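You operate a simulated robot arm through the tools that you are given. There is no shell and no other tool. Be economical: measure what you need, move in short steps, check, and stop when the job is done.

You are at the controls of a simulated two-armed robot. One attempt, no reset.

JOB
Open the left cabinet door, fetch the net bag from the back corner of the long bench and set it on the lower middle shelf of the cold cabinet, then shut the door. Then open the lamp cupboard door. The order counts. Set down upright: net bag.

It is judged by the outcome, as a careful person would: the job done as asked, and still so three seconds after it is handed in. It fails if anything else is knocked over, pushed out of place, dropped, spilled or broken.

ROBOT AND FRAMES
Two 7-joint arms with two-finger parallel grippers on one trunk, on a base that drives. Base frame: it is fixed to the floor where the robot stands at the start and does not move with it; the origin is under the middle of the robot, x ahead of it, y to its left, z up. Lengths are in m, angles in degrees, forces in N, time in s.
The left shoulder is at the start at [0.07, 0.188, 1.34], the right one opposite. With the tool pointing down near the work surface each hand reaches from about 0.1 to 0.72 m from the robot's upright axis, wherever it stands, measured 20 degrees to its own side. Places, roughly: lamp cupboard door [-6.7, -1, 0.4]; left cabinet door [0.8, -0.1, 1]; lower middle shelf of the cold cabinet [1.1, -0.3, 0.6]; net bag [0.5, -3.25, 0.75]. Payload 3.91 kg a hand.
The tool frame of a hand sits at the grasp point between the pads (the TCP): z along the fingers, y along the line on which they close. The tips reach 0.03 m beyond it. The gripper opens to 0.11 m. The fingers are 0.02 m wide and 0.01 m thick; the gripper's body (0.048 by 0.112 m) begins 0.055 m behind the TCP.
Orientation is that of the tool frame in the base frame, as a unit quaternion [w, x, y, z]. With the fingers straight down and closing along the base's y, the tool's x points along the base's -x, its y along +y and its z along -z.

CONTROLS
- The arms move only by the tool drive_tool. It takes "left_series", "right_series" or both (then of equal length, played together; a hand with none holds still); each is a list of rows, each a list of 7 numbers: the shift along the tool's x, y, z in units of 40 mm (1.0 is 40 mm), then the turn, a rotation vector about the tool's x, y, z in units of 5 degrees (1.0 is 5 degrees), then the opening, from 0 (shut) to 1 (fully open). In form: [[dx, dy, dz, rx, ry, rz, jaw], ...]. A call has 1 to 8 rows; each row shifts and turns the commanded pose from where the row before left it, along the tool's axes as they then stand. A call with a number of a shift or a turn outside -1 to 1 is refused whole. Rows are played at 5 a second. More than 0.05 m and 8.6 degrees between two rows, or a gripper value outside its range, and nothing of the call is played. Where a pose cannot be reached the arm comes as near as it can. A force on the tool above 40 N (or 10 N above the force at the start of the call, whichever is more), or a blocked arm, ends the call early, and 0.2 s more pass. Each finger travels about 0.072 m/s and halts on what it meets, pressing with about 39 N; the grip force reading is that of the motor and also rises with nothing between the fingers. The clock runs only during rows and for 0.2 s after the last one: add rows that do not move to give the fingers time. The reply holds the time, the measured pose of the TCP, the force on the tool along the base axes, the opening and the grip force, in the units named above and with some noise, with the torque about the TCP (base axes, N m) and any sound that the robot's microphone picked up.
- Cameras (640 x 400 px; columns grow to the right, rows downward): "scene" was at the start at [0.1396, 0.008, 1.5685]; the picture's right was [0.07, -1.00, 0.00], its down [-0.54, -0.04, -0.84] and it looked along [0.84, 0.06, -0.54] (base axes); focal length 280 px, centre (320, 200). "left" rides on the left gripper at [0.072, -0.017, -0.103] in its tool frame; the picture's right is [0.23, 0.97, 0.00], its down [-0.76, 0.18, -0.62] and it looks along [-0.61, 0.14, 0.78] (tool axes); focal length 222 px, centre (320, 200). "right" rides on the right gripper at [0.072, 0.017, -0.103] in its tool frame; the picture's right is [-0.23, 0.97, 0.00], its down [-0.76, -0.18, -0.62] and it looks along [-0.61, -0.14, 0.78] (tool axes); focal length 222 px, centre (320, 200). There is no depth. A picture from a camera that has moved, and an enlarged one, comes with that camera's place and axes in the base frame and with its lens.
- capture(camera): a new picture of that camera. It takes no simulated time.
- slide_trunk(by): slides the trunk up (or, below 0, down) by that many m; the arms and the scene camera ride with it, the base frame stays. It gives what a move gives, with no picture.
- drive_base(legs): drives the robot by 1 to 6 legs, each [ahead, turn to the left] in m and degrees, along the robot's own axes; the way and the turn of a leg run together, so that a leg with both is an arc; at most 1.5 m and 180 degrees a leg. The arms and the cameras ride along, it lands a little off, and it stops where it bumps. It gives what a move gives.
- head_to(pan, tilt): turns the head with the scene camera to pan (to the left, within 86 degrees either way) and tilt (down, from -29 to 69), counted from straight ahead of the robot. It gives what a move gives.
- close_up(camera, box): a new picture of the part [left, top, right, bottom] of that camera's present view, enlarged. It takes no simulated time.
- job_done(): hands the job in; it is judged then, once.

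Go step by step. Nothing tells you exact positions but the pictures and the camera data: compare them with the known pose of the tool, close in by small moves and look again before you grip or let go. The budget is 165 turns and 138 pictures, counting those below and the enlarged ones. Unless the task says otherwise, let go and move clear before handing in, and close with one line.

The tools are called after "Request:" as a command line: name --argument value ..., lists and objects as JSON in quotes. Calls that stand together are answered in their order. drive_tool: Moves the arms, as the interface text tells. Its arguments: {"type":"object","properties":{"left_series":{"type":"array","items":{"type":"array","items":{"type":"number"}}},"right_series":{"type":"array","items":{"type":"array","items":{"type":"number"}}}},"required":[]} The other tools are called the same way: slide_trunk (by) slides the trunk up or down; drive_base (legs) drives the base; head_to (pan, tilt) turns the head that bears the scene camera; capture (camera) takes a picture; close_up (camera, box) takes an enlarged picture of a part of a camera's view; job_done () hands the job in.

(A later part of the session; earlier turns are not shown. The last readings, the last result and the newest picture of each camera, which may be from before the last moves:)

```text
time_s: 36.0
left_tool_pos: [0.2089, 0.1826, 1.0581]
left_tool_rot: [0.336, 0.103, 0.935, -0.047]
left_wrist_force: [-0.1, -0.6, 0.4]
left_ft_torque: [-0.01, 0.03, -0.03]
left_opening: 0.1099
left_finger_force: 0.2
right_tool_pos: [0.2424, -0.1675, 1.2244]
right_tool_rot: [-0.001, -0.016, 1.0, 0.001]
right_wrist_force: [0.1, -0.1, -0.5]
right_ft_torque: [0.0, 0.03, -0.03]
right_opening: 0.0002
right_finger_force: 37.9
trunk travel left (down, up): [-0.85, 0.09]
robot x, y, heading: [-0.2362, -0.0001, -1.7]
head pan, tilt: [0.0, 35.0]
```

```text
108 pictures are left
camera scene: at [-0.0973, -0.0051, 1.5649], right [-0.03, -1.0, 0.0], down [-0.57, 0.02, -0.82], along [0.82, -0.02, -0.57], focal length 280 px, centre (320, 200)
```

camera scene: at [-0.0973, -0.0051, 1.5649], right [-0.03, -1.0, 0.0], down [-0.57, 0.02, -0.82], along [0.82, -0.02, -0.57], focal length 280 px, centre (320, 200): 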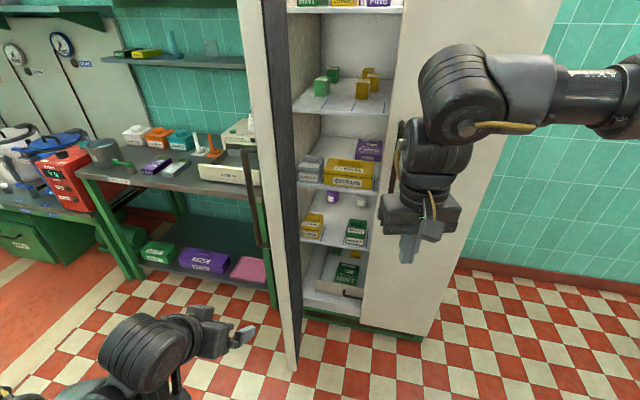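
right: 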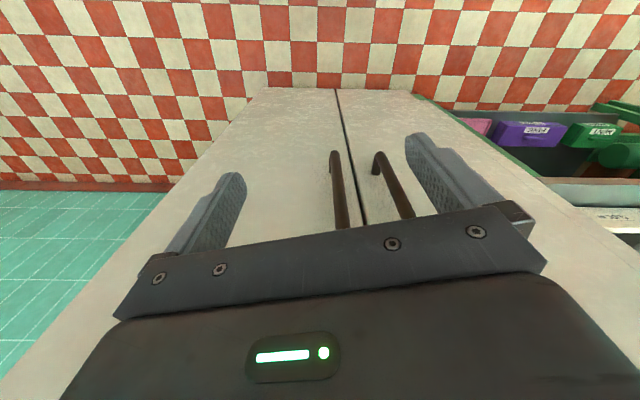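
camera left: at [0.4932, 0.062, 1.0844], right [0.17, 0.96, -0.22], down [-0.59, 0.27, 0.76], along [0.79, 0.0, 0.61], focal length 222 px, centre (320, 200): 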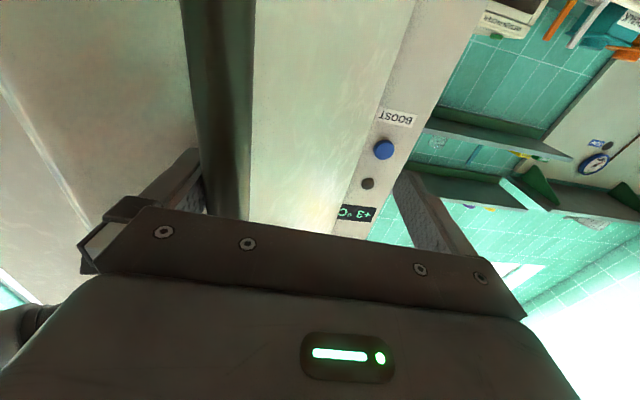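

Tucked. Now forward 0.13 m, turn right to face the bench and drive most of the way, then look.

Request:
drive_base --legs '[[0.13, 0], [0, -80.3], [1.5, 0], [0.4, 0]]'

Request:
capture --camera "scene"

```text
time_s: 41.5
left_tool_pos: [0.1553, -0.4397, 1.0589]
left_tool_rot: [0.227, 0.684, 0.646, -0.251]
left_wrist_force: [-0.6, 1.0, 0.8]
left_ft_torque: [0.04, -0.02, 0.02]
left_opening: 0.1101
left_finger_force: 0.0
right_tool_pos: [-0.1839, -0.5314, 1.2237]
right_tool_rot: [0.001, 0.634, 0.774, 0.002]
right_wrist_force: [0.1, 0.7, 0.2]
right_ft_torque: [-0.01, -0.01, 0.01]
right_opening: 0.0
right_finger_force: 37.5
trunk travel left (down, up): [-0.85, 0.09]
robot x, y, heading: [-0.1042, -0.0358, -82.2]
head pan, tilt: [0.0, 35.0]
stopped in leg 3: the robot was blocked; the commanded pose is now the measured one
```

```text
107 pictures are left
camera scene: at [-0.0829, -0.1682, 1.5649], right [-0.99, -0.13, 0.0], down [-0.08, 0.57, -0.82], along [0.11, -0.81, -0.57], focal length 280 px, centre (320, 200)
```

scene: 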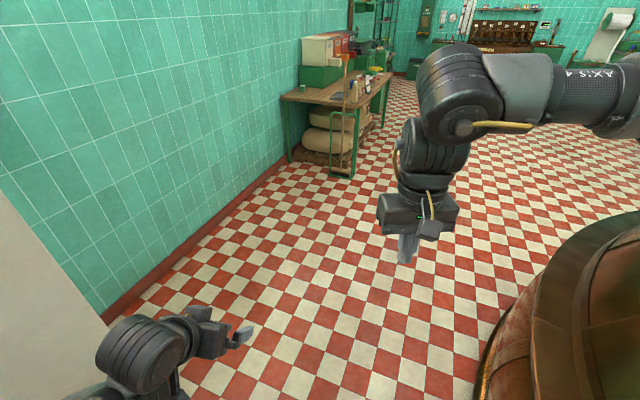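

Something blocks; I suspect the right elbow or base against the kettle. I look to the right.

Request:
head_to --pan -70 --tilt 45

Request:
capture --camera "scene"

```text
time_s: 42.9
left_tool_pos: [0.1547, -0.4392, 1.0589]
left_tool_rot: [0.227, 0.683, 0.647, -0.252]
left_wrist_force: [-0.2, -0.3, 1.2]
left_ft_torque: [-0.01, -0.02, 0.02]
left_opening: 0.1102
left_finger_force: 0.1
right_tool_pos: [-0.1847, -0.5305, 1.2248]
right_tool_rot: [0.001, 0.634, 0.774, 0.002]
right_wrist_force: [-0.5, 0.1, -0.2]
right_ft_torque: [0.03, 0.02, -0.01]
right_opening: 0.0001
right_finger_force: 37.7
trunk travel left (down, up): [-0.85, 0.09]
robot x, y, heading: [-0.1036, -0.0322, -82.0]
head pan, tilt: [-70.0, 45.0]
```

```text
106 pictures are left
camera scene: at [-0.1669, -0.1183, 1.5501], right [-0.47, 0.89, 0.0], down [0.63, 0.33, -0.71], along [-0.63, -0.33, -0.71], focal length 280 px, centre (320, 200)
```

scene: 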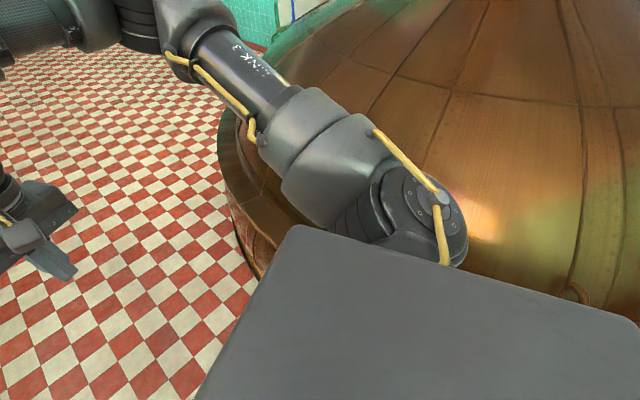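

The right elbow touches the kettle dome. I turn a bit left so I move away from it diagonally, then straighten.

Request:
drive_base --legs '[[0, 22], [0.35, 0], [0, -23], [0.3, 0]]'

Request:
head_to --pan 0 --tilt 35

Request:
capture --camera "scene"

```text
time_s: 43.9
left_tool_pos: [0.2003, -0.4078, 1.0591]
left_tool_rot: [0.242, 0.644, 0.686, -0.238]
left_wrist_force: [0.3, 0.1, -0.1]
left_ft_torque: [0.01, 0.01, -0.01]
left_opening: 0.1099
left_finger_force: 0.1
right_tool_pos: [-0.1246, -0.5376, 1.2239]
right_tool_rot: [0.0, 0.586, 0.81, 0.002]
right_wrist_force: [0.1, 0.7, -0.4]
right_ft_torque: [0.0, -0.03, 0.0]
right_opening: 0.0
right_finger_force: 37.5
trunk travel left (down, up): [-0.85, 0.09]
robot x, y, heading: [-0.102, -0.0359, -75.8]
head pan, tilt: [-70.0, 45.0]
stopped in leg 1: the robot was blocked; the commanded pose is now the measured one
```

```text
time_s: 45.3
left_tool_pos: [0.2009, -0.407, 1.06]
left_tool_rot: [0.242, 0.644, 0.685, -0.238]
left_wrist_force: [0.5, -0.7, 0.2]
left_ft_torque: [0.01, -0.02, -0.01]
left_opening: 0.11
left_finger_force: 0.1
right_tool_pos: [-0.1244, -0.5375, 1.2259]
right_tool_rot: [0.0, 0.587, 0.809, 0.002]
right_wrist_force: [0.4, 0.0, 0.1]
right_ft_torque: [0.02, 0.0, -0.02]
right_opening: 0.0
right_finger_force: 37.8
trunk travel left (down, up): [-0.85, 0.09]
robot x, y, heading: [-0.1022, -0.0301, -76.0]
head pan, tilt: [0.0, 35.0]
```

```text
105 pictures are left
camera scene: at [-0.0674, -0.1644, 1.5649], right [-0.97, -0.25, 0.0], down [-0.14, 0.56, -0.82], along [0.2, -0.79, -0.57], focal length 280 px, centre (320, 200)
```

scene: 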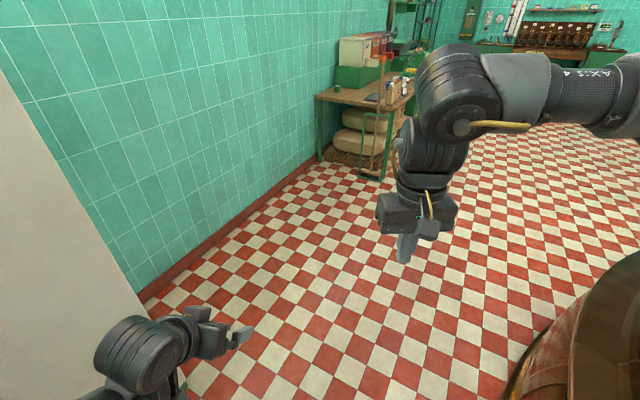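

Turning left scraped the elbow on the kettle too. I'll back 5 cm, turn to -45°, go 0.22 m diagonally and then turn toward the bench.

Request:
drive_base --legs '[[-0.05, 0], [0, 31], [0.22, 0]]'

Request:
head_to --pan 60 --tilt 35

Request:
capture --camera "scene"

```text
time_s: 49.0
left_tool_pos: [0.4892, -0.3046, 1.061]
left_tool_rot: [0.296, 0.439, 0.832, -0.166]
left_wrist_force: [1.0, -0.1, 0.1]
left_ft_torque: [-0.03, -0.01, -0.04]
left_opening: 0.11
left_finger_force: 0.1
right_tool_pos: [0.276, -0.5818, 1.2259]
right_tool_rot: [0.001, 0.352, 0.936, 0.001]
right_wrist_force: [0.2, 0.6, 1.0]
right_ft_torque: [-0.01, -0.02, 0.02]
right_opening: 0.0001
right_finger_force: 37.7
trunk travel left (down, up): [-0.85, 0.09]
robot x, y, heading: [0.0417, -0.1389, -44.9]
head pan, tilt: [0.0, 35.0]
```

```text
time_s: 50.3
left_tool_pos: [0.4912, -0.304, 1.0587]
left_tool_rot: [0.296, 0.44, 0.832, -0.165]
left_wrist_force: [-0.2, -0.6, 0.3]
left_ft_torque: [0.01, -0.04, 0.0]
left_opening: 0.1098
left_finger_force: 0.0
right_tool_pos: [0.2775, -0.583, 1.226]
right_tool_rot: [0.001, 0.351, 0.936, 0.003]
right_wrist_force: [-0.6, -0.9, -1.4]
right_ft_torque: [-0.02, 0.0, 0.0]
right_opening: 0.0001
right_finger_force: 37.8
trunk travel left (down, up): [-0.85, 0.09]
robot x, y, heading: [0.0422, -0.1371, -44.9]
head pan, tilt: [60.0, 35.0]
```

```text
104 pictures are left
camera scene: at [0.1605, -0.148, 1.5648], right [0.26, -0.97, 0.0], down [-0.55, -0.15, -0.82], along [0.79, 0.21, -0.57], focal length 280 px, centre (320, 200)
```

scene: 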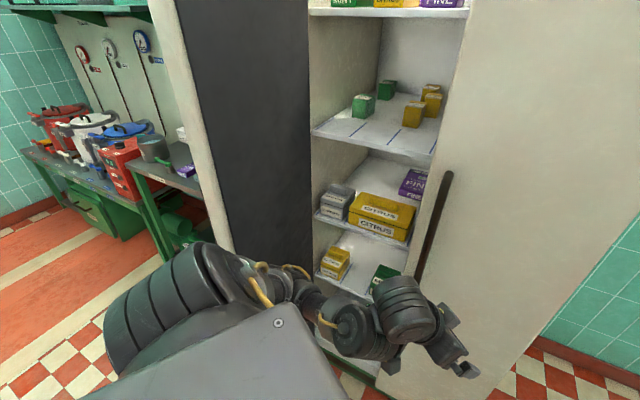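

The door edge is near (0.52, 0.19), leaving room for the elbow. I turn right toward the bench and drive on.

Request:
drive_base --legs '[[0, -37], [1.5, 0]]'

Request:
head_to --pan 0 --tilt 35

Request:
capture --camera "scene"

```text
time_s: 59.5
left_tool_pos: [0.4952, -2.0421, 1.0596]
left_tool_rot: [0.227, 0.684, 0.646, -0.251]
left_wrist_force: [-0.6, 0.7, -0.2]
left_ft_torque: [0.02, 0.03, 0.01]
left_opening: 0.11
left_finger_force: 0.1
right_tool_pos: [0.1563, -2.1324, 1.2257]
right_tool_rot: [0.0, 0.634, 0.773, 0.002]
right_wrist_force: [1.1, -0.2, 0.5]
right_ft_torque: [0.01, 0.0, -0.01]
right_opening: 0.0
right_finger_force: 37.6
trunk travel left (down, up): [-0.85, 0.09]
robot x, y, heading: [0.24, -1.6349, -82.6]
head pan, tilt: [60.0, 35.0]
```

```text
time_s: 60.9
left_tool_pos: [0.4961, -2.0422, 1.0599]
left_tool_rot: [0.227, 0.684, 0.646, -0.251]
left_wrist_force: [-0.1, 0.0, -0.6]
left_ft_torque: [0.0, 0.0, 0.01]
left_opening: 0.1101
left_finger_force: 0.0
right_tool_pos: [0.1556, -2.1325, 1.2247]
right_tool_rot: [0.0, 0.634, 0.773, 0.001]
right_wrist_force: [0.3, 0.7, -0.5]
right_ft_torque: [-0.03, 0.0, 0.02]
right_opening: 0.0002
right_finger_force: 37.8
trunk travel left (down, up): [-0.85, 0.09]
robot x, y, heading: [0.2398, -1.6352, -82.5]
head pan, tilt: [0.0, 35.0]
```

```text
103 pictures are left
camera scene: at [0.2576, -1.7694, 1.5649], right [-0.99, -0.13, 0.0], down [-0.07, 0.57, -0.82], along [0.11, -0.81, -0.57], focal length 280 px, centre (320, 200)
```

scene: 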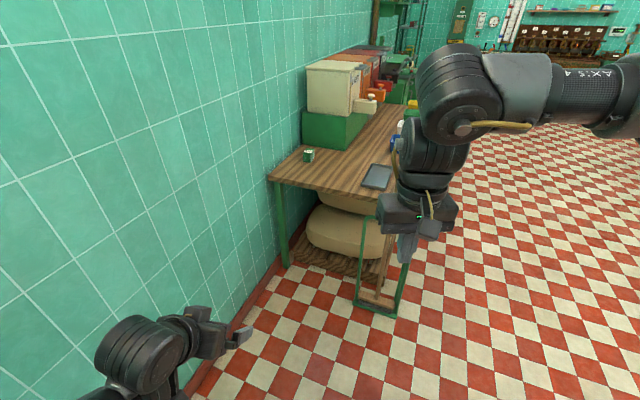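

The green block sits on the back near corner around (0.55, -3.3). I zoom in to verify what it is.

Request:
close_up --camera "scene" --box '[260, 130, 350, 190]'

```text
6.67 times, centred on (305, 160) of scene
camera zoom: at [0.2576, -1.7694, 1.5649], right [-0.99, -0.13, 0.0], down [-0.07, 0.57, -0.82], along [0.11, -0.81, -0.57], focal length 1870 px, centre (420, 467)
```

zoom: 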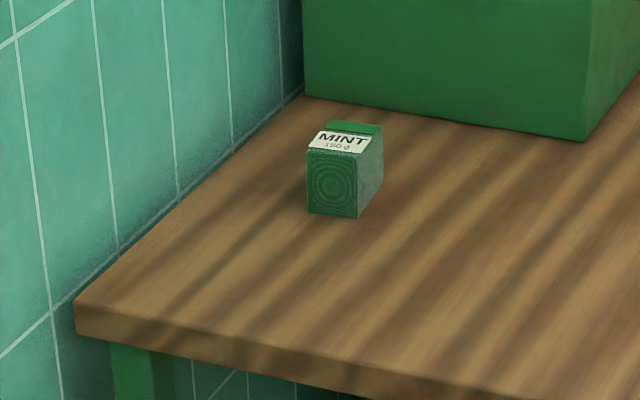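

It is a netted MINT block; its place fits the job's bag. The left hand already points along -y and down with its jaw along x, so I'll use it. I stretch it forward and raise the right one before driving up.

Request:
drive_tool --left_series '[[-0.55, -0.18, 0.45, 0, 0, 0, 1], [-0.55, -0.18, 0.45, 0, 0, 0, 1], [-0.55, -0.18, 0.45, 0, 0, 0, 1], [-0.55, -0.18, 0.45, 0, 0, 0, 1], [-0.55, -0.18, 0.45, 0, 0, 0, 1], [-0.55, -0.18, 0.45, 0, 0, 0, 1], [-0.55, -0.18, 0.45, 0, 0, 0, 1]]' --right_series '[[0, 0, -0.5, 0, 0, 0, 0], [0, 0, -0.5, 0, 0, 0, 0], [0, 0, -0.5, 0, 0, 0, 0], [0, 0, -0.5, 0, 0, 0, 0], [0, 0, -0.5, 0, 0, 0, 0], [0, 0, -0.5, 0, 0, 0, 0], [0, 0, -0.5, 0, 0, 0, 0]]'

Request:
drive_base --legs '[[0.75, 0]]'

Request:
head_to --pan 0 --tilt 50

Request:
capture --camera "scene"

```text
time_s: 62.5
left_tool_pos: [0.4328, -2.2378, 1.061]
left_tool_rot: [0.227, 0.684, 0.646, -0.251]
left_wrist_force: [0.0, 0.0, -0.3]
left_ft_torque: [0.01, -0.01, -0.02]
left_opening: 0.1102
left_finger_force: 0.0
right_tool_pos: [0.1555, -2.1328, 1.3643]
right_tool_rot: [0.001, 0.633, 0.774, 0.002]
right_wrist_force: [0.0, -0.2, -0.7]
right_ft_torque: [-0.03, 0.05, 0.02]
right_opening: 0.0
right_finger_force: 37.9
trunk travel left (down, up): [-0.85, 0.09]
robot x, y, heading: [0.2387, -1.633, -82.6]
head pan, tilt: [0.0, 35.0]
```

```text
time_s: 66.5
left_tool_pos: [0.5252, -2.9816, 1.0613]
left_tool_rot: [0.226, 0.686, 0.644, -0.252]
left_wrist_force: [-0.2, 0.3, -0.8]
left_ft_torque: [0.02, -0.02, -0.04]
left_opening: 0.11
left_finger_force: 0.0
right_tool_pos: [0.2474, -2.8735, 1.3643]
right_tool_rot: [0.001, 0.636, 0.772, 0.001]
right_wrist_force: [0.2, -0.5, 0.8]
right_ft_torque: [-0.01, 0.0, 0.02]
right_opening: 0.0001
right_finger_force: 37.4
trunk travel left (down, up): [-0.85, 0.09]
robot x, y, heading: [0.3354, -2.383, -82.7]
head pan, tilt: [0.0, 35.0]
```

```text
time_s: 67.3
left_tool_pos: [0.5241, -2.9816, 1.0612]
left_tool_rot: [0.226, 0.686, 0.644, -0.252]
left_wrist_force: [0.1, 0.8, 0.6]
left_ft_torque: [0.01, 0.0, -0.03]
left_opening: 0.1099
left_finger_force: 0.1
right_tool_pos: [0.248, -2.8753, 1.365]
right_tool_rot: [0.0, 0.636, 0.772, 0.002]
right_wrist_force: [-0.5, 0.8, 0.6]
right_ft_torque: [-0.03, -0.01, -0.02]
right_opening: 0.0
right_finger_force: 38.2
trunk travel left (down, up): [-0.85, 0.09]
robot x, y, heading: [0.3325, -2.3779, -82.9]
head pan, tilt: [0.0, 50.0]
```

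```text
101 pictures are left
camera scene: at [0.3505, -2.5024, 1.5432], right [-0.99, -0.12, 0.0], down [-0.1, 0.76, -0.64], along [0.08, -0.64, -0.77], focal length 280 px, centre (320, 200)
```

scene: 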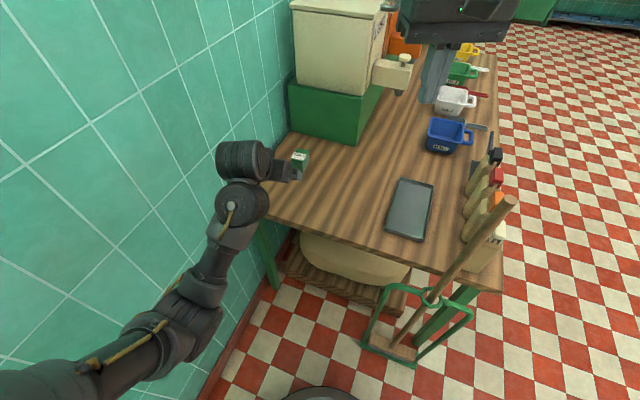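

I take the left hand's view of the bag to pin down its place.

Request:
capture --camera "left"

Request:
close_up --camera "scene" --box '[260, 120, 340, 180]'

```text
100 pictures are left
camera left: at [0.5172, -2.859, 1.0946], right [0.98, 0.11, -0.16], down [0.18, -0.2, 0.96], along [0.07, -0.97, -0.22], focal length 222 px, centre (320, 200)
```

left: 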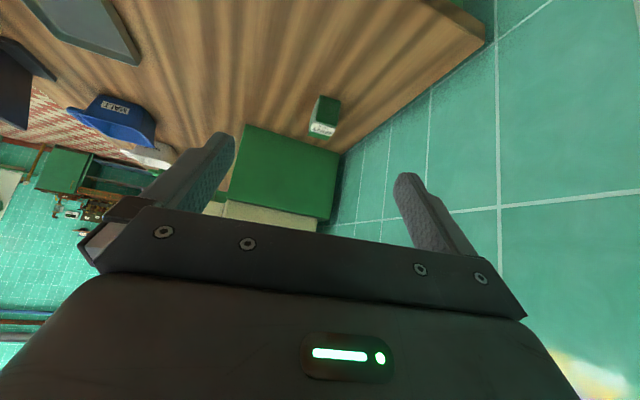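

```text
6.67 times, centred on (300, 150) of scene
camera zoom: at [0.3505, -2.5024, 1.5432], right [-0.99, -0.12, 0.0], down [-0.1, 0.76, -0.64], along [0.08, -0.64, -0.77], focal length 1870 px, centre (453, 533)
```

zoom: 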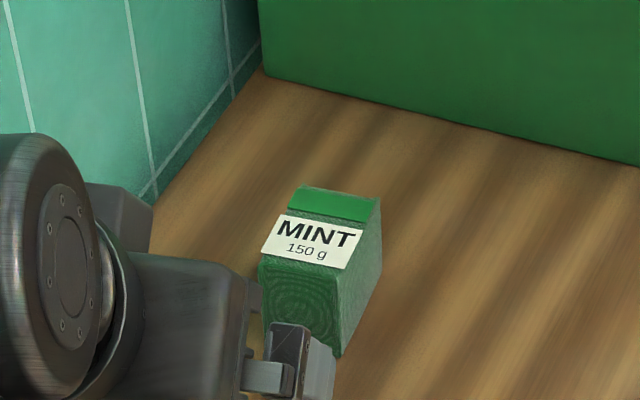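

Bag centre is about (0.535, -3.295), top at 0.84, yawed 10° clockwise. I raise the right hand clear of the broom, yaw the left to suit, then lower the trunk and drive up.

Request:
drive_tool --left_series '[[0, 0, 0, 0.45, 0, 0.54, 1], [0, 0, 0, 0.45, 0, 0.54, 1], [0, 0, 0, 0, 0, 0, 1], [0, 0, 0, 0, 0, 0, 1], [0, 0, 0, 0, 0, 0, 1], [0, 0, 0, 0, 0, 0, 1], [0, 0, 0, 0, 0, 0, 1]]' --right_series '[[0, 0.18, -0.8, 0, 0, 0, 0], [0, 0.18, -0.8, 0, 0, 0, 0], [0, 0.18, -0.8, 0, 0, 0, 0], [0, 0.18, -0.8, 0, 0, 0, 0], [0, 0.18, -0.8, 0, 0, 0, 0], [0, 0.18, -0.8, 0, 0, 0, 0], [0, 0.18, -0.8, 0, 0, 0, 0]]'

Request:
slide_trunk --by -0.15

Request:
capture --camera "scene"

```text
time_s: 68.9
left_tool_pos: [0.5252, -2.982, 1.0596]
left_tool_rot: [0.21, 0.723, 0.601, -0.267]
left_wrist_force: [0.7, 0.0, -0.8]
left_ft_torque: [-0.01, 0.06, -0.01]
left_opening: 0.1099
left_finger_force: 0.0
right_tool_pos: [0.2874, -2.8649, 1.5105]
right_tool_rot: [0.001, 0.636, 0.772, 0.002]
right_wrist_force: [0.3, 0.6, -0.4]
right_ft_torque: [-0.05, 0.01, 0.0]
right_opening: 0.0002
right_finger_force: 37.9
right hand out of reach, approached as far as the arm can: row 5, 6, 7
trunk travel left (down, up): [-0.85, 0.09]
robot x, y, heading: [0.3348, -2.3775, -82.7]
head pan, tilt: [0.0, 50.0]
```

```text
time_s: 70.6
left_tool_pos: [0.5247, -2.9812, 0.9094]
left_tool_rot: [0.211, 0.724, 0.601, -0.266]
left_wrist_force: [0.0, -0.4, -0.1]
left_ft_torque: [0.0, 0.02, 0.02]
left_opening: 0.1099
left_finger_force: 0.1
right_tool_pos: [0.2861, -2.8639, 1.3608]
right_tool_rot: [0.001, 0.636, 0.772, 0.002]
right_wrist_force: [-0.4, -1.1, -0.5]
right_ft_torque: [0.03, 0.03, 0.03]
right_opening: 0.0002
right_finger_force: 38.0
trunk travel left (down, up): [-0.7, 0.24]
robot x, y, heading: [0.3348, -2.3761, -82.8]
head pan, tilt: [0.0, 50.0]
```

```text
98 pictures are left
camera scene: at [0.3506, -2.5016, 1.3933], right [-0.99, -0.12, 0.0], down [-0.1, 0.76, -0.64], along [0.08, -0.64, -0.77], focal length 280 px, centre (320, 200)
```

scene: 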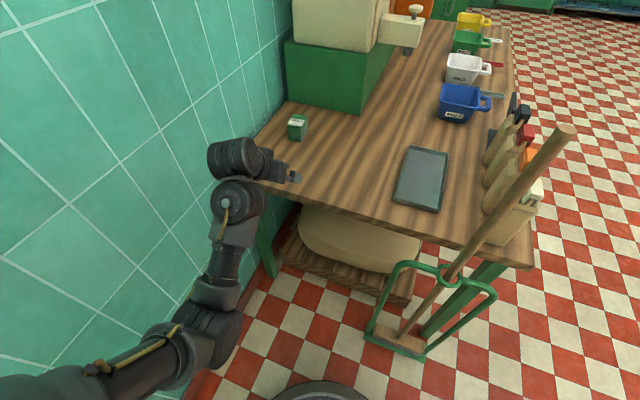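

The base has room ahead. I drive 0.17 m forward.

Request:
drive_base --legs '[[0.17, 0]]'

Request:
capture --camera "left"

Request:
capture --camera "scene"

```text
time_s: 72.1
left_tool_pos: [0.5466, -3.1501, 0.9109]
left_tool_rot: [0.212, 0.722, 0.602, -0.266]
left_wrist_force: [-0.5, -0.1, 0.0]
left_ft_torque: [0.0, -0.02, 0.01]
left_opening: 0.1099
left_finger_force: 0.1
right_tool_pos: [0.307, -3.0324, 1.3605]
right_tool_rot: [0.002, 0.635, 0.772, 0.0]
right_wrist_force: [0.1, -0.1, 0.0]
right_ft_torque: [0.04, 0.02, -0.03]
right_opening: 0.0001
right_finger_force: 38.1
trunk travel left (down, up): [-0.7, 0.24]
robot x, y, heading: [0.3522, -2.5483, -82.7]
head pan, tilt: [0.0, 50.0]
```

```text
97 pictures are left
camera left: at [0.5538, -3.027, 0.9447], right [0.99, -0.01, -0.16], down [0.15, -0.22, 0.96], along [-0.05, -0.98, -0.22], focal length 222 px, centre (320, 200)
```

left: 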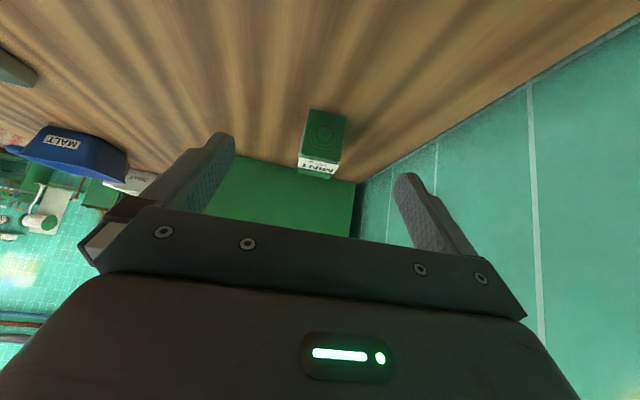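

```text
96 pictures are left
camera scene: at [0.3717, -2.6701, 1.3933], right [-0.99, -0.12, 0.0], down [-0.1, 0.76, -0.64], along [0.08, -0.64, -0.77], focal length 280 px, centre (320, 200)
```

scene: 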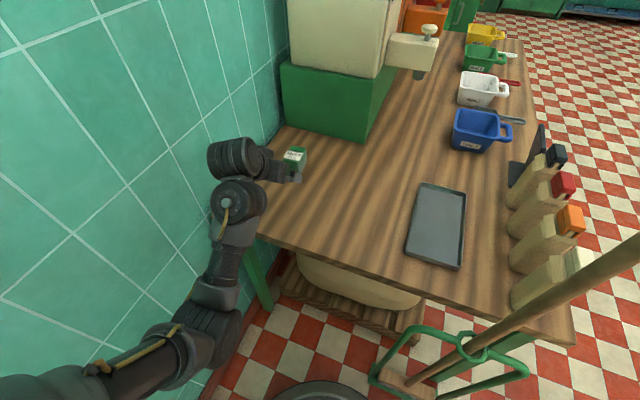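

I zoom the left camera to measure the bag's yaw.

Request:
close_up --camera "left" --box '[280, 90, 370, 190]'

Request:
close_up --camera "scene" --box '[250, 120, 340, 200]'

```text
4.00 times, centred on (325, 140) of left
camera zoom: at [0.5538, -3.027, 0.9447], right [0.99, -0.01, -0.16], down [0.15, -0.22, 0.96], along [-0.05, -0.98, -0.22], focal length 888 px, centre (300, 440)
```

zoom: 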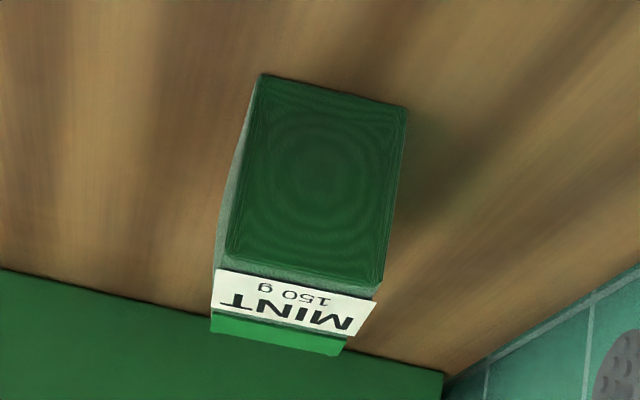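

```text
5.00 times, centred on (295, 160) of scene
camera zoom: at [0.3717, -2.6701, 1.3933], right [-0.99, -0.12, 0.0], down [-0.1, 0.76, -0.64], along [0.08, -0.64, -0.77], focal length 1402 px, centre (445, 400)
```

zoom: 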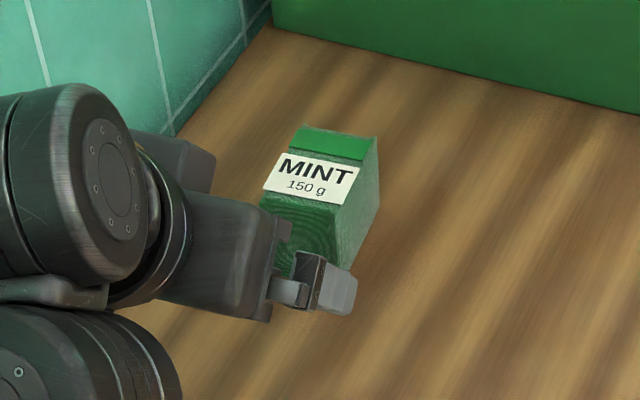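

Yaw is about -8°. I line up laterally, then advance along the fingers most of the way.

Request:
drive_tool --left_series '[[-0.7, 0.15, 0, -0.2, 0, -0.23, 1], [-0.7, 0.15, 0, -0.2, 0, -0.23, 1], [0, 0, 0.8, 0, 0, 0, 1], [0, 0, 0.8, 0, 0, 0, 1], [0, 0, 0.8, 0, 0, 0, 1]]'

Request:
capture --camera "left"

```text
time_s: 73.3
left_tool_pos: [0.5438, -3.2554, 0.8713]
left_tool_rot: [0.217, 0.707, 0.62, -0.26]
left_wrist_force: [-0.4, 0.3, 0.0]
left_ft_torque: [-0.01, -0.05, -0.01]
left_opening: 0.11
left_finger_force: 0.0
right_tool_pos: [0.3081, -3.0358, 1.3598]
right_tool_rot: [0.001, 0.635, 0.773, 0.001]
right_wrist_force: [0.8, 0.0, 0.2]
right_ft_torque: [0.04, 0.01, 0.03]
right_opening: 0.0005
right_finger_force: 37.5
trunk travel left (down, up): [-0.7, 0.24]
robot x, y, heading: [0.3555, -2.5472, -82.7]
head pan, tilt: [0.0, 50.0]
```

```text
93 pictures are left
camera left: at [0.5434, -3.1335, 0.9047], right [0.99, 0.04, -0.16], down [0.16, -0.21, 0.96], along [0.01, -0.98, -0.22], focal length 222 px, centre (320, 200)
```

left: 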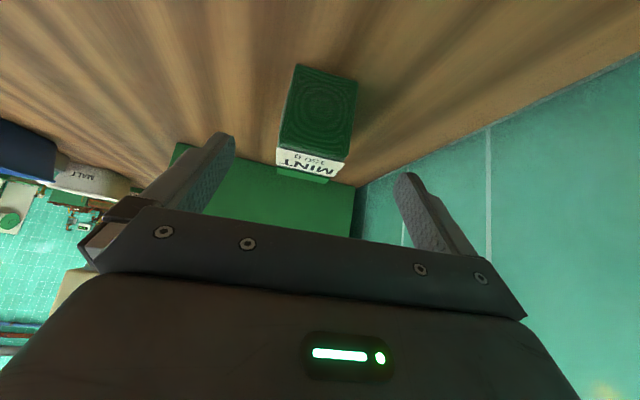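

Nearly there; I go the last 0.065 m and close.

Request:
drive_tool --left_series '[[0, -0.15, 0.8, 0, 0, 0, 1], [0, 0, 0.8, 0, 0, 0, 1], [0, 0, 0, 0, 0, 0, 1]]'

Request:
capture --camera "left"

Request:
close_up --camera "scene" --box '[220, 100, 340, 200]'

```text
time_s: 74.1
left_tool_pos: [0.5293, -3.2948, 0.8235]
left_tool_rot: [0.219, 0.707, 0.62, -0.26]
left_wrist_force: [0.2, 0.2, -0.1]
left_ft_torque: [-0.01, -0.03, 0.02]
left_opening: 0.1098
left_finger_force: 0.0
right_tool_pos: [0.3072, -3.0335, 1.3608]
right_tool_rot: [0.002, 0.635, 0.772, 0.001]
right_wrist_force: [0.4, -0.5, 0.1]
right_ft_torque: [-0.01, 0.0, 0.02]
right_opening: 0.0002
right_finger_force: 37.9
trunk travel left (down, up): [-0.7, 0.24]
robot x, y, heading: [0.3533, -2.5462, -82.8]
head pan, tilt: [0.0, 50.0]
```

```text
92 pictures are left
camera left: at [0.5299, -3.1716, 0.8571], right [0.99, 0.04, -0.16], down [0.16, -0.21, 0.96], along [0.01, -0.98, -0.22], focal length 222 px, centre (320, 200)
```

left: 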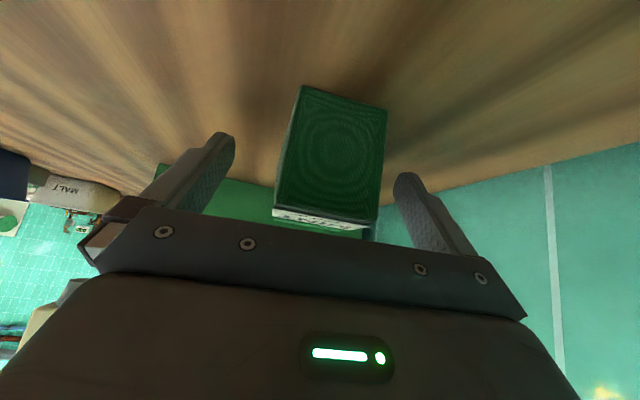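

```text
4.00 times, centred on (280, 150) of scene
camera zoom: at [0.3719, -2.6701, 1.3933], right [-0.99, -0.12, 0.0], down [-0.1, 0.76, -0.64], along [0.08, -0.64, -0.77], focal length 1122 px, centre (480, 400)
```

zoom: 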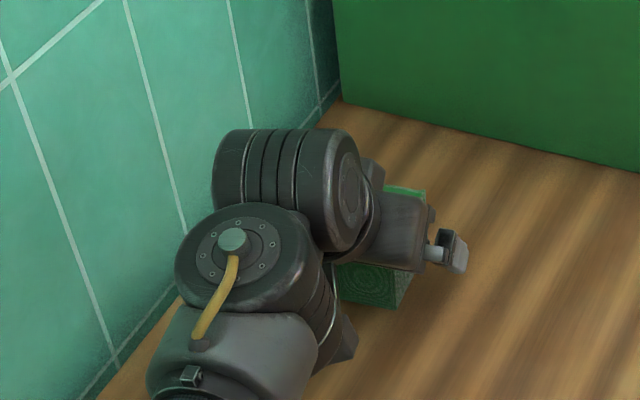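

The bag is centred between the fingers. Closing now.

Request:
drive_tool --left_series '[[0, 0, 0, 0, 0, 0, 0], [0, 0, 0, 0, 0, 0, 0], [0, 0, 0, 0, 0, 0, 0], [0, 0, 0, 0, 0, 0, 0], [0, 0, 0, 0, 0, 0, 0]]'

Request:
capture --camera "left"

```text
time_s: 75.3
left_tool_pos: [0.5298, -3.2958, 0.8231]
left_tool_rot: [0.219, 0.707, 0.621, -0.26]
left_wrist_force: [-0.6, 1.2, -0.2]
left_ft_torque: [-0.04, -0.05, 0.0]
left_opening: 0.0559
left_finger_force: 39.2
right_tool_pos: [0.3067, -3.0332, 1.36]
right_tool_rot: [0.001, 0.636, 0.772, 0.002]
right_wrist_force: [0.6, 0.1, -0.4]
right_ft_torque: [0.01, -0.01, 0.01]
right_opening: 0.0001
right_finger_force: 37.6
trunk travel left (down, up): [-0.7, 0.24]
robot x, y, heading: [0.3545, -2.5497, -82.7]
head pan, tilt: [0.0, 50.0]
```

```text
90 pictures are left
camera left: at [0.53, -3.172, 0.8568], right [0.99, 0.04, -0.16], down [0.16, -0.21, 0.96], along [0.01, -0.98, -0.22], focal length 222 px, centre (320, 200)
```

left: 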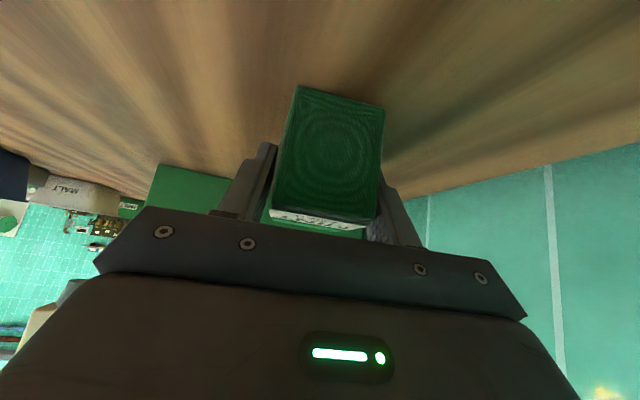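

Gripped at 0.056 m, base of the bag 0.043 m under the TCP. I lift by the trunk and back off from the bench.

Request:
slide_trunk --by 0.15

Request:
drive_base --legs '[[-0.6, 0]]'

Request:
capture --camera "left"

Request:
capture --camera "scene"

```text
time_s: 77.0
left_tool_pos: [0.5295, -3.2956, 0.9723]
left_tool_rot: [0.219, 0.707, 0.62, -0.259]
left_wrist_force: [0.3, 0.9, -1.6]
left_ft_torque: [0.03, -0.02, 0.0]
left_opening: 0.0558
left_finger_force: 38.4
right_tool_pos: [0.3068, -3.0344, 1.5103]
right_tool_rot: [0.001, 0.635, 0.772, 0.001]
right_wrist_force: [0.2, 0.0, 0.3]
right_ft_torque: [0.01, -0.03, -0.01]
right_opening: 0.0002
right_finger_force: 37.5
trunk travel left (down, up): [-0.85, 0.09]
robot x, y, heading: [0.356, -2.546, -82.7]
head pan, tilt: [0.0, 50.0]
```

```text
time_s: 80.4
left_tool_pos: [0.4542, -2.7022, 0.9716]
left_tool_rot: [0.218, 0.707, 0.621, -0.26]
left_wrist_force: [0.2, 0.2, -1.3]
left_ft_torque: [0.04, 0.01, -0.02]
left_opening: 0.0555
left_finger_force: 39.2
right_tool_pos: [0.2322, -2.4425, 1.5102]
right_tool_rot: [0.0, 0.635, 0.772, 0.002]
right_wrist_force: [-0.1, 0.4, 0.5]
right_ft_torque: [0.04, -0.01, -0.03]
right_opening: 0.0001
right_finger_force: 37.5
trunk travel left (down, up): [-0.85, 0.09]
robot x, y, heading: [0.28, -1.9503, -82.8]
head pan, tilt: [0.0, 50.0]
```

```text
89 pictures are left
camera left: at [0.4555, -2.5788, 1.006], right [0.99, 0.04, -0.16], down [0.16, -0.21, 0.96], along [0.01, -0.98, -0.22], focal length 222 px, centre (320, 200)
```

left: 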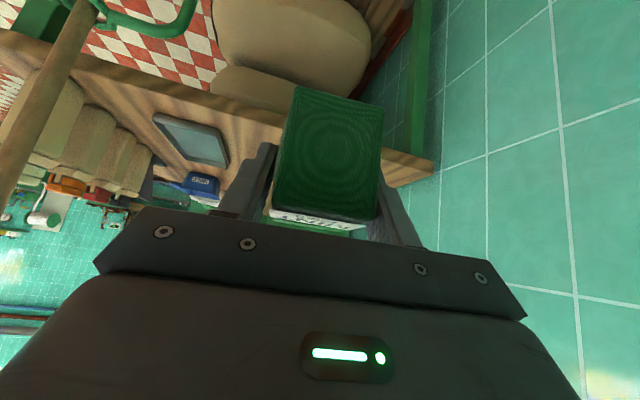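

```text
88 pictures are left
camera scene: at [0.2972, -2.0785, 1.543], right [-0.99, -0.13, 0.0], down [-0.1, 0.76, -0.64], along [0.08, -0.64, -0.77], focal length 280 px, centre (320, 200)
```

scene: 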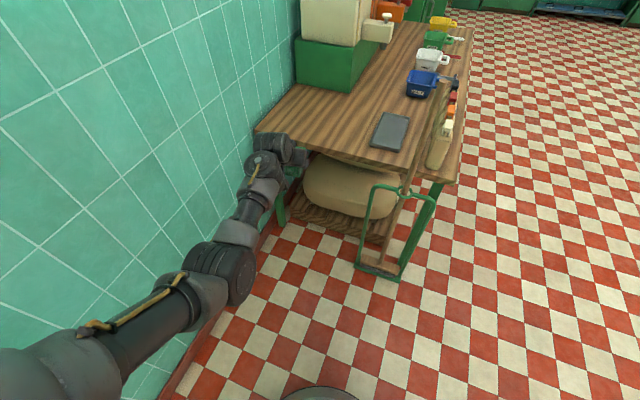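

The bag is held firmly. I retract the left arm to its tucked place, then back along the way I came.

Request:
drive_tool --left_series '[[0.68, 0.086, -0.93, 0, 0, 0, 0], [0.68, 0.086, -0.93, 0, 0, 0, 0], [0.68, 0.086, -0.93, 0, 0, 0, 0], [0.68, 0.086, -0.93, 0, 0, 0, 0], [0.68, 0.086, -0.93, 0, 0, 0, 0], [0.68, 0.086, -0.93, 0, 0, 0, 0], [0.68, 0.086, -0.93, 0, 0, 0, 0]]'

Request:
drive_base --legs '[[-1.3, 0]]'

Request:
head_to --pan 65 --tilt 25

Request:
capture --camera "scene"

```text
time_s: 82.2
left_tool_pos: [0.5223, -2.3943, 1.0521]
left_tool_rot: [0.221, 0.705, 0.621, -0.262]
left_wrist_force: [-1.8, -19.5, -9.9]
left_ft_torque: [-0.16, -0.04, 0.22]
left_opening: 0.0555
left_finger_force: 38.9
right_tool_pos: [0.2328, -2.4402, 1.5108]
right_tool_rot: [0.002, 0.635, 0.772, 0.001]
right_wrist_force: [-0.6, 0.5, -0.1]
right_ft_torque: [0.06, 0.02, 0.02]
right_opening: 0.0
right_finger_force: 37.6
trunk travel left (down, up): [-0.85, 0.09]
robot x, y, heading: [0.2804, -1.9549, -82.8]
head pan, tilt: [0.0, 50.0]
stopped in row 7 (left hand): the force on the tool passed its limit (the readings are from after the stop); the commanded pose is now the measured one
```

```text
time_s: 88.7
left_tool_pos: [0.3595, -1.1082, 1.0519]
left_tool_rot: [0.221, 0.705, 0.622, -0.262]
left_wrist_force: [-3.6, -31.2, -18.6]
left_ft_torque: [-0.79, -0.2, 0.56]
left_opening: 0.0556
left_finger_force: 38.7
right_tool_pos: [0.07, -1.1529, 1.5095]
right_tool_rot: [0.001, 0.635, 0.773, 0.001]
right_wrist_force: [-0.3, -0.1, 0.1]
right_ft_torque: [-0.04, 0.02, -0.01]
right_opening: 0.0
right_finger_force: 37.9
trunk travel left (down, up): [-0.85, 0.09]
robot x, y, heading: [0.1136, -0.667, -82.7]
head pan, tilt: [0.0, 50.0]
```

```text
time_s: 90.0
left_tool_pos: [0.359, -1.1067, 1.0512]
left_tool_rot: [0.221, 0.704, 0.622, -0.261]
left_wrist_force: [-2.2, -27.0, -15.3]
left_ft_torque: [-0.6, -0.14, 0.42]
left_opening: 0.0558
left_finger_force: 39.0
right_tool_pos: [0.0689, -1.1526, 1.5106]
right_tool_rot: [0.001, 0.635, 0.773, 0.002]
right_wrist_force: [0.4, 0.9, 0.5]
right_ft_torque: [0.0, -0.02, -0.02]
right_opening: 0.0001
right_finger_force: 37.3
trunk travel left (down, up): [-0.85, 0.09]
robot x, y, heading: [0.1153, -0.6653, -82.5]
head pan, tilt: [65.0, 25.0]
```

```text
87 pictures are left
camera scene: at [0.2109, -0.7415, 1.5807], right [-0.3, -0.95, 0.0], down [-0.4, 0.13, -0.91], along [0.86, -0.28, -0.42], focal length 280 px, centre (320, 200)
```

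scene: 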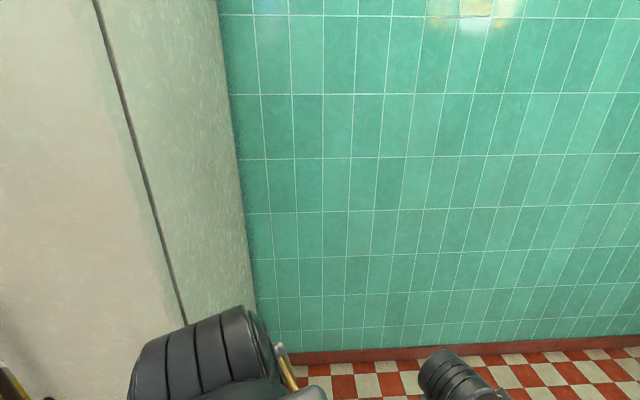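

The left wrist reads a steady 30 N push; perhaps the hand touches its own arm. I look before going on.

Request:
capture --camera "left"

Request:
head_to --pan 25 --tilt 55

Request:
capture --camera "scene"

```text
86 pictures are left
camera left: at [0.3584, -0.9837, 1.0851], right [0.99, 0.05, -0.16], down [0.17, -0.21, 0.96], along [0.01, -0.98, -0.21], focal length 222 px, centre (320, 200)
```

left: 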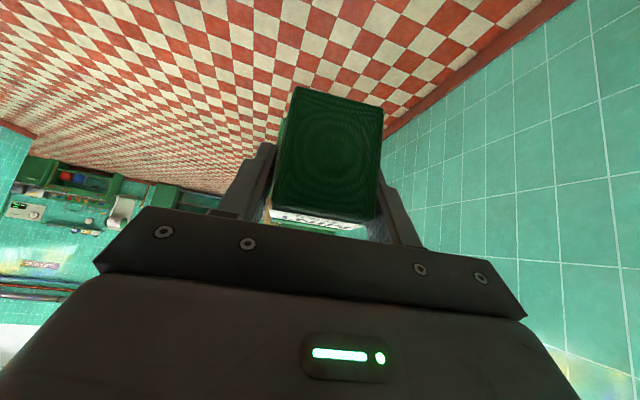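

```text
time_s: 91.1
left_tool_pos: [0.358, -1.1069, 1.0509]
left_tool_rot: [0.221, 0.705, 0.622, -0.261]
left_wrist_force: [-3.1, -28.7, -16.6]
left_ft_torque: [-0.73, -0.16, 0.49]
left_opening: 0.0555
left_finger_force: 39.2
right_tool_pos: [0.0704, -1.1529, 1.5105]
right_tool_rot: [0.001, 0.635, 0.772, 0.002]
right_wrist_force: [-0.4, 0.3, -0.6]
right_ft_torque: [0.01, 0.01, -0.01]
right_opening: 0.0
right_finger_force: 38.1
trunk travel left (down, up): [-0.85, 0.09]
robot x, y, heading: [0.1151, -0.67, -82.7]
head pan, tilt: [25.0, 55.0]
```

```text
85 pictures are left
camera scene: at [0.1619, -0.7745, 1.5367], right [-0.84, -0.54, 0.0], down [-0.44, 0.69, -0.57], along [0.31, -0.48, -0.82], focal length 280 px, centre (320, 200)
```

scene: 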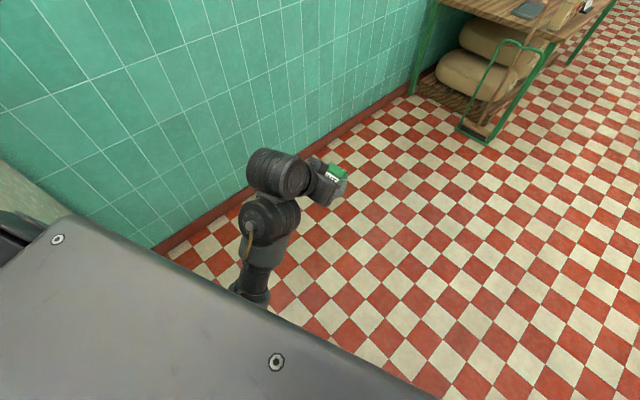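

The hand is folded back on its own forearm. I ease it forward a little to take off that load.

Request:
drive_tool --left_series '[[-0.5, -0.07, 0.7, 0, 0, 0, 0], [-0.3, 0, 0.4, 0, 0, 0, 0], [0, 0, 0, 0, 0, 0, 0]]'

```text
time_s: 91.9
left_tool_pos: [0.3487, -1.158, 1.0397]
left_tool_rot: [0.221, 0.705, 0.622, -0.261]
left_wrist_force: [-0.4, 0.8, -1.7]
left_ft_torque: [-0.02, -0.04, -0.03]
left_opening: 0.0557
left_finger_force: 38.7
right_tool_pos: [0.0693, -1.1526, 1.5102]
right_tool_rot: [0.001, 0.635, 0.773, 0.002]
right_wrist_force: [0.6, 0.1, -0.5]
right_ft_torque: [0.0, -0.01, -0.03]
right_opening: 0.0002
right_finger_force: 37.9
trunk travel left (down, up): [-0.85, 0.09]
robot x, y, heading: [0.1115, -0.6663, -82.7]
head pan, tilt: [25.0, 55.0]
```

Load is off. Now back 0.4 m, turn partly, ease back a bit and finish the turn to face the cabinet.

Request:
drive_base --legs '[[-0.4, 0], [0, 37.5], [-0.08, 0], [0, 45]]'

Request:
head_to --pan 0 --tilt 35

Request:
capture --camera "scene"

```text
time_s: 98.9
left_tool_pos: [0.527, -0.0452, 1.0391]
left_tool_rot: [0.338, 0.119, 0.932, -0.051]
left_wrist_force: [0.2, 1.0, -1.6]
left_ft_torque: [0.01, 0.04, 0.03]
left_opening: 0.0555
left_finger_force: 38.9
right_tool_pos: [0.4865, -0.3202, 1.5105]
right_tool_rot: [0.0, -0.034, 0.999, 0.002]
right_wrist_force: [0.0, 0.1, 0.0]
right_ft_torque: [-0.03, 0.06, 0.0]
right_opening: 0.0
right_finger_force: 37.8
trunk travel left (down, up): [-0.85, 0.09]
robot x, y, heading: [0.0065, -0.2137, -0.2]
head pan, tilt: [25.0, 55.0]
```

```text
time_s: 99.8
left_tool_pos: [0.527, -0.0444, 1.0389]
left_tool_rot: [0.338, 0.118, 0.932, -0.05]
left_wrist_force: [-0.3, -0.1, -1.8]
left_ft_torque: [0.01, 0.0, 0.03]
left_opening: 0.0559
left_finger_force: 39.1
right_tool_pos: [0.4855, -0.3199, 1.5125]
right_tool_rot: [0.001, -0.034, 0.999, 0.001]
right_wrist_force: [1.3, 0.6, 0.0]
right_ft_torque: [-0.02, 0.0, -0.02]
right_opening: 0.0
right_finger_force: 37.8
trunk travel left (down, up): [-0.85, 0.09]
robot x, y, heading: [0.0105, -0.2119, -0.1]
head pan, tilt: [0.0, 35.0]
```

```text
84 pictures are left
camera scene: at [0.1473, -0.2089, 1.5648], right [0.0, -1.0, 0.0], down [-0.57, 0.0, -0.82], along [0.82, 0.0, -0.57], focal length 280 px, centre (320, 200)
```

scene: 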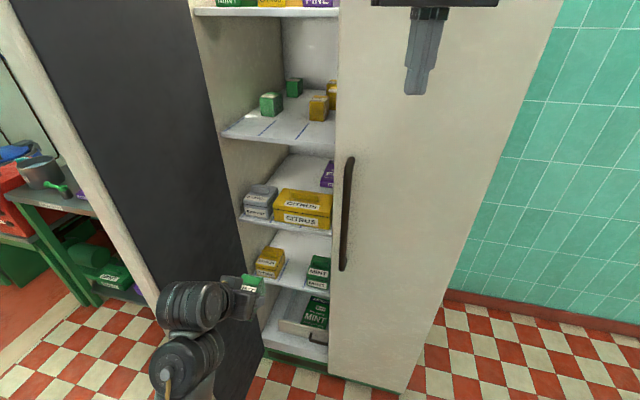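

Facing the cabinet. I zoom on the lower middle shelf to find its free lane.

Request:
close_up --camera "scene" --box '[225, 170, 345, 290]'

Request:
close_up --camera "scene" --box '[240, 225, 340, 305]'

```text
3.33 times, centred on (285, 230) of scene
camera zoom: at [0.1473, -0.2089, 1.5648], right [0.0, -1.0, 0.0], down [-0.57, 0.0, -0.82], along [0.82, 0.0, -0.57], focal length 935 px, centre (437, 100)
```

zoom: 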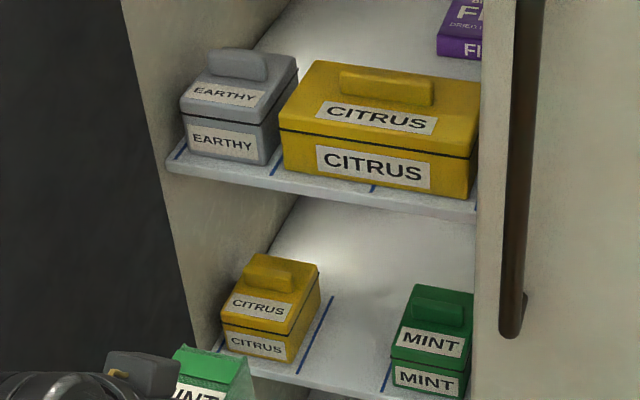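

```text
5.00 times, centred on (290, 265) of scene
camera zoom: at [0.1473, -0.2089, 1.5648], right [0.0, -1.0, 0.0], down [-0.57, 0.0, -0.82], along [0.82, 0.0, -0.57], focal length 1402 px, centre (470, -125)
```

zoom: 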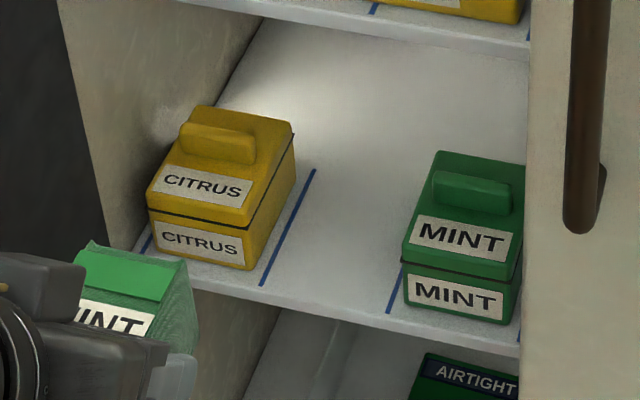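

The middle lane between the blue lines, y about -0.04 to -0.14 at shelf z about 0.62, is free. I square the hand to the cabinet and stretch it forward, then lower the trunk.

Request:
drive_tool --left_series '[[0, 0, 0, -0.5, 0, -0.6, 0], [0, 0, 0, -0.5, 0, -0.6, 0], [0, 0, 0, -0.5, 0, -0.6, 0], [0, 0, 0, -0.5, 0, -0.6, 0], [-0.6, -0.4, 0.5, 0, 0, 0, 0], [-0.6, -0.4, 0.5, 0, 0, 0, 0], [-0.6, -0.4, 0.5, 0, 0, 0, 0], [-0.5, 0, 0.4, 0, 0, 0, 0]]'

Request:
slide_trunk --by -0.3

Request:
capture --camera "scene"

Request:
capture --camera "left"

```text
time_s: 101.6
left_tool_pos: [0.6478, -0.0898, 1.0399]
left_tool_rot: [0.339, -0.01, 0.941, -0.004]
left_wrist_force: [0.1, 0.3, -1.6]
left_ft_torque: [0.01, 0.01, 0.01]
left_opening: 0.0557
left_finger_force: 38.9
right_tool_pos: [0.488, -0.3216, 1.5094]
right_tool_rot: [0.0, -0.034, 0.999, 0.002]
right_wrist_force: [0.4, -0.3, -0.5]
right_ft_torque: [-0.02, 0.02, -0.02]
right_opening: 0.0001
right_finger_force: 38.1
trunk travel left (down, up): [-0.85, 0.09]
robot x, y, heading: [0.0091, -0.2115, -0.2]
head pan, tilt: [0.0, 35.0]
```

```text
time_s: 104.6
left_tool_pos: [0.6465, -0.0905, 0.741]
left_tool_rot: [0.34, -0.008, 0.94, -0.004]
left_wrist_force: [-0.6, -0.7, -1.0]
left_ft_torque: [-0.02, 0.04, 0.02]
left_opening: 0.0556
left_finger_force: 38.9
right_tool_pos: [0.4863, -0.321, 1.2099]
right_tool_rot: [0.0, -0.034, 0.999, 0.002]
right_wrist_force: [-0.2, -0.1, -0.2]
right_ft_torque: [0.0, -0.03, 0.0]
right_opening: 0.0002
right_finger_force: 37.6
trunk travel left (down, up): [-0.55, 0.39]
robot x, y, heading: [0.0064, -0.2137, 0.1]
head pan, tilt: [0.0, 35.0]
```

```text
81 pictures are left
camera scene: at [0.1472, -0.2091, 1.265], right [0.0, -1.0, 0.0], down [-0.57, 0.0, -0.82], along [0.82, 0.0, -0.57], focal length 280 px, centre (320, 200)
```

scene: 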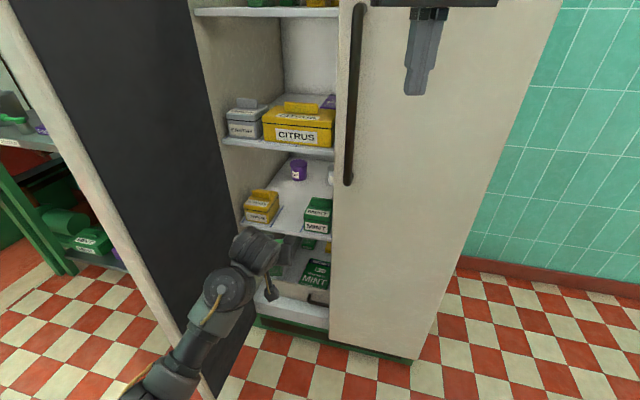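

```text
80 pictures are left
camera left: at [0.5253, -0.1085, 0.7741], right [-0.19, 0.97, -0.16], down [0.18, 0.19, 0.96], along [0.96, 0.15, -0.21], focal length 222 px, centre (320, 200)
```

left: 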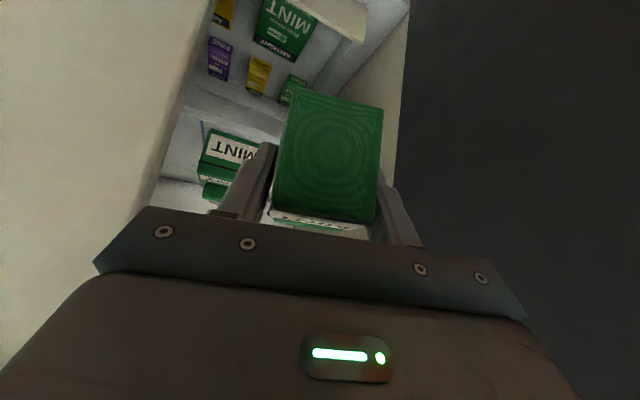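

I zoom to measure the shelf edge and lines from this lower view.

Request:
close_up --camera "scene" --box '[220, 150, 340, 250]'

```text
4.00 times, centred on (280, 200) of scene
camera zoom: at [0.1472, -0.2091, 1.265], right [0.0, -1.0, 0.0], down [-0.57, 0.0, -0.82], along [0.82, 0.0, -0.57], focal length 1122 px, centre (480, 200)
```

zoom: 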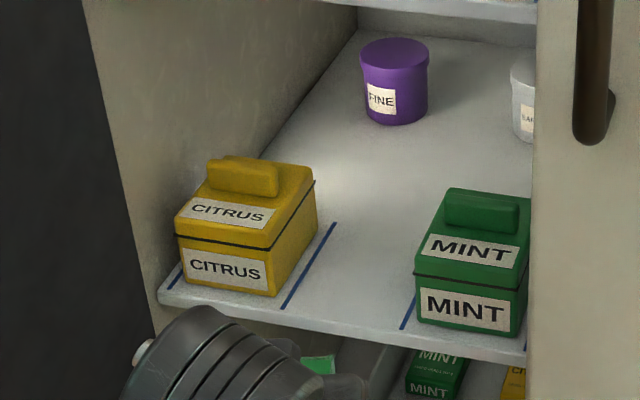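

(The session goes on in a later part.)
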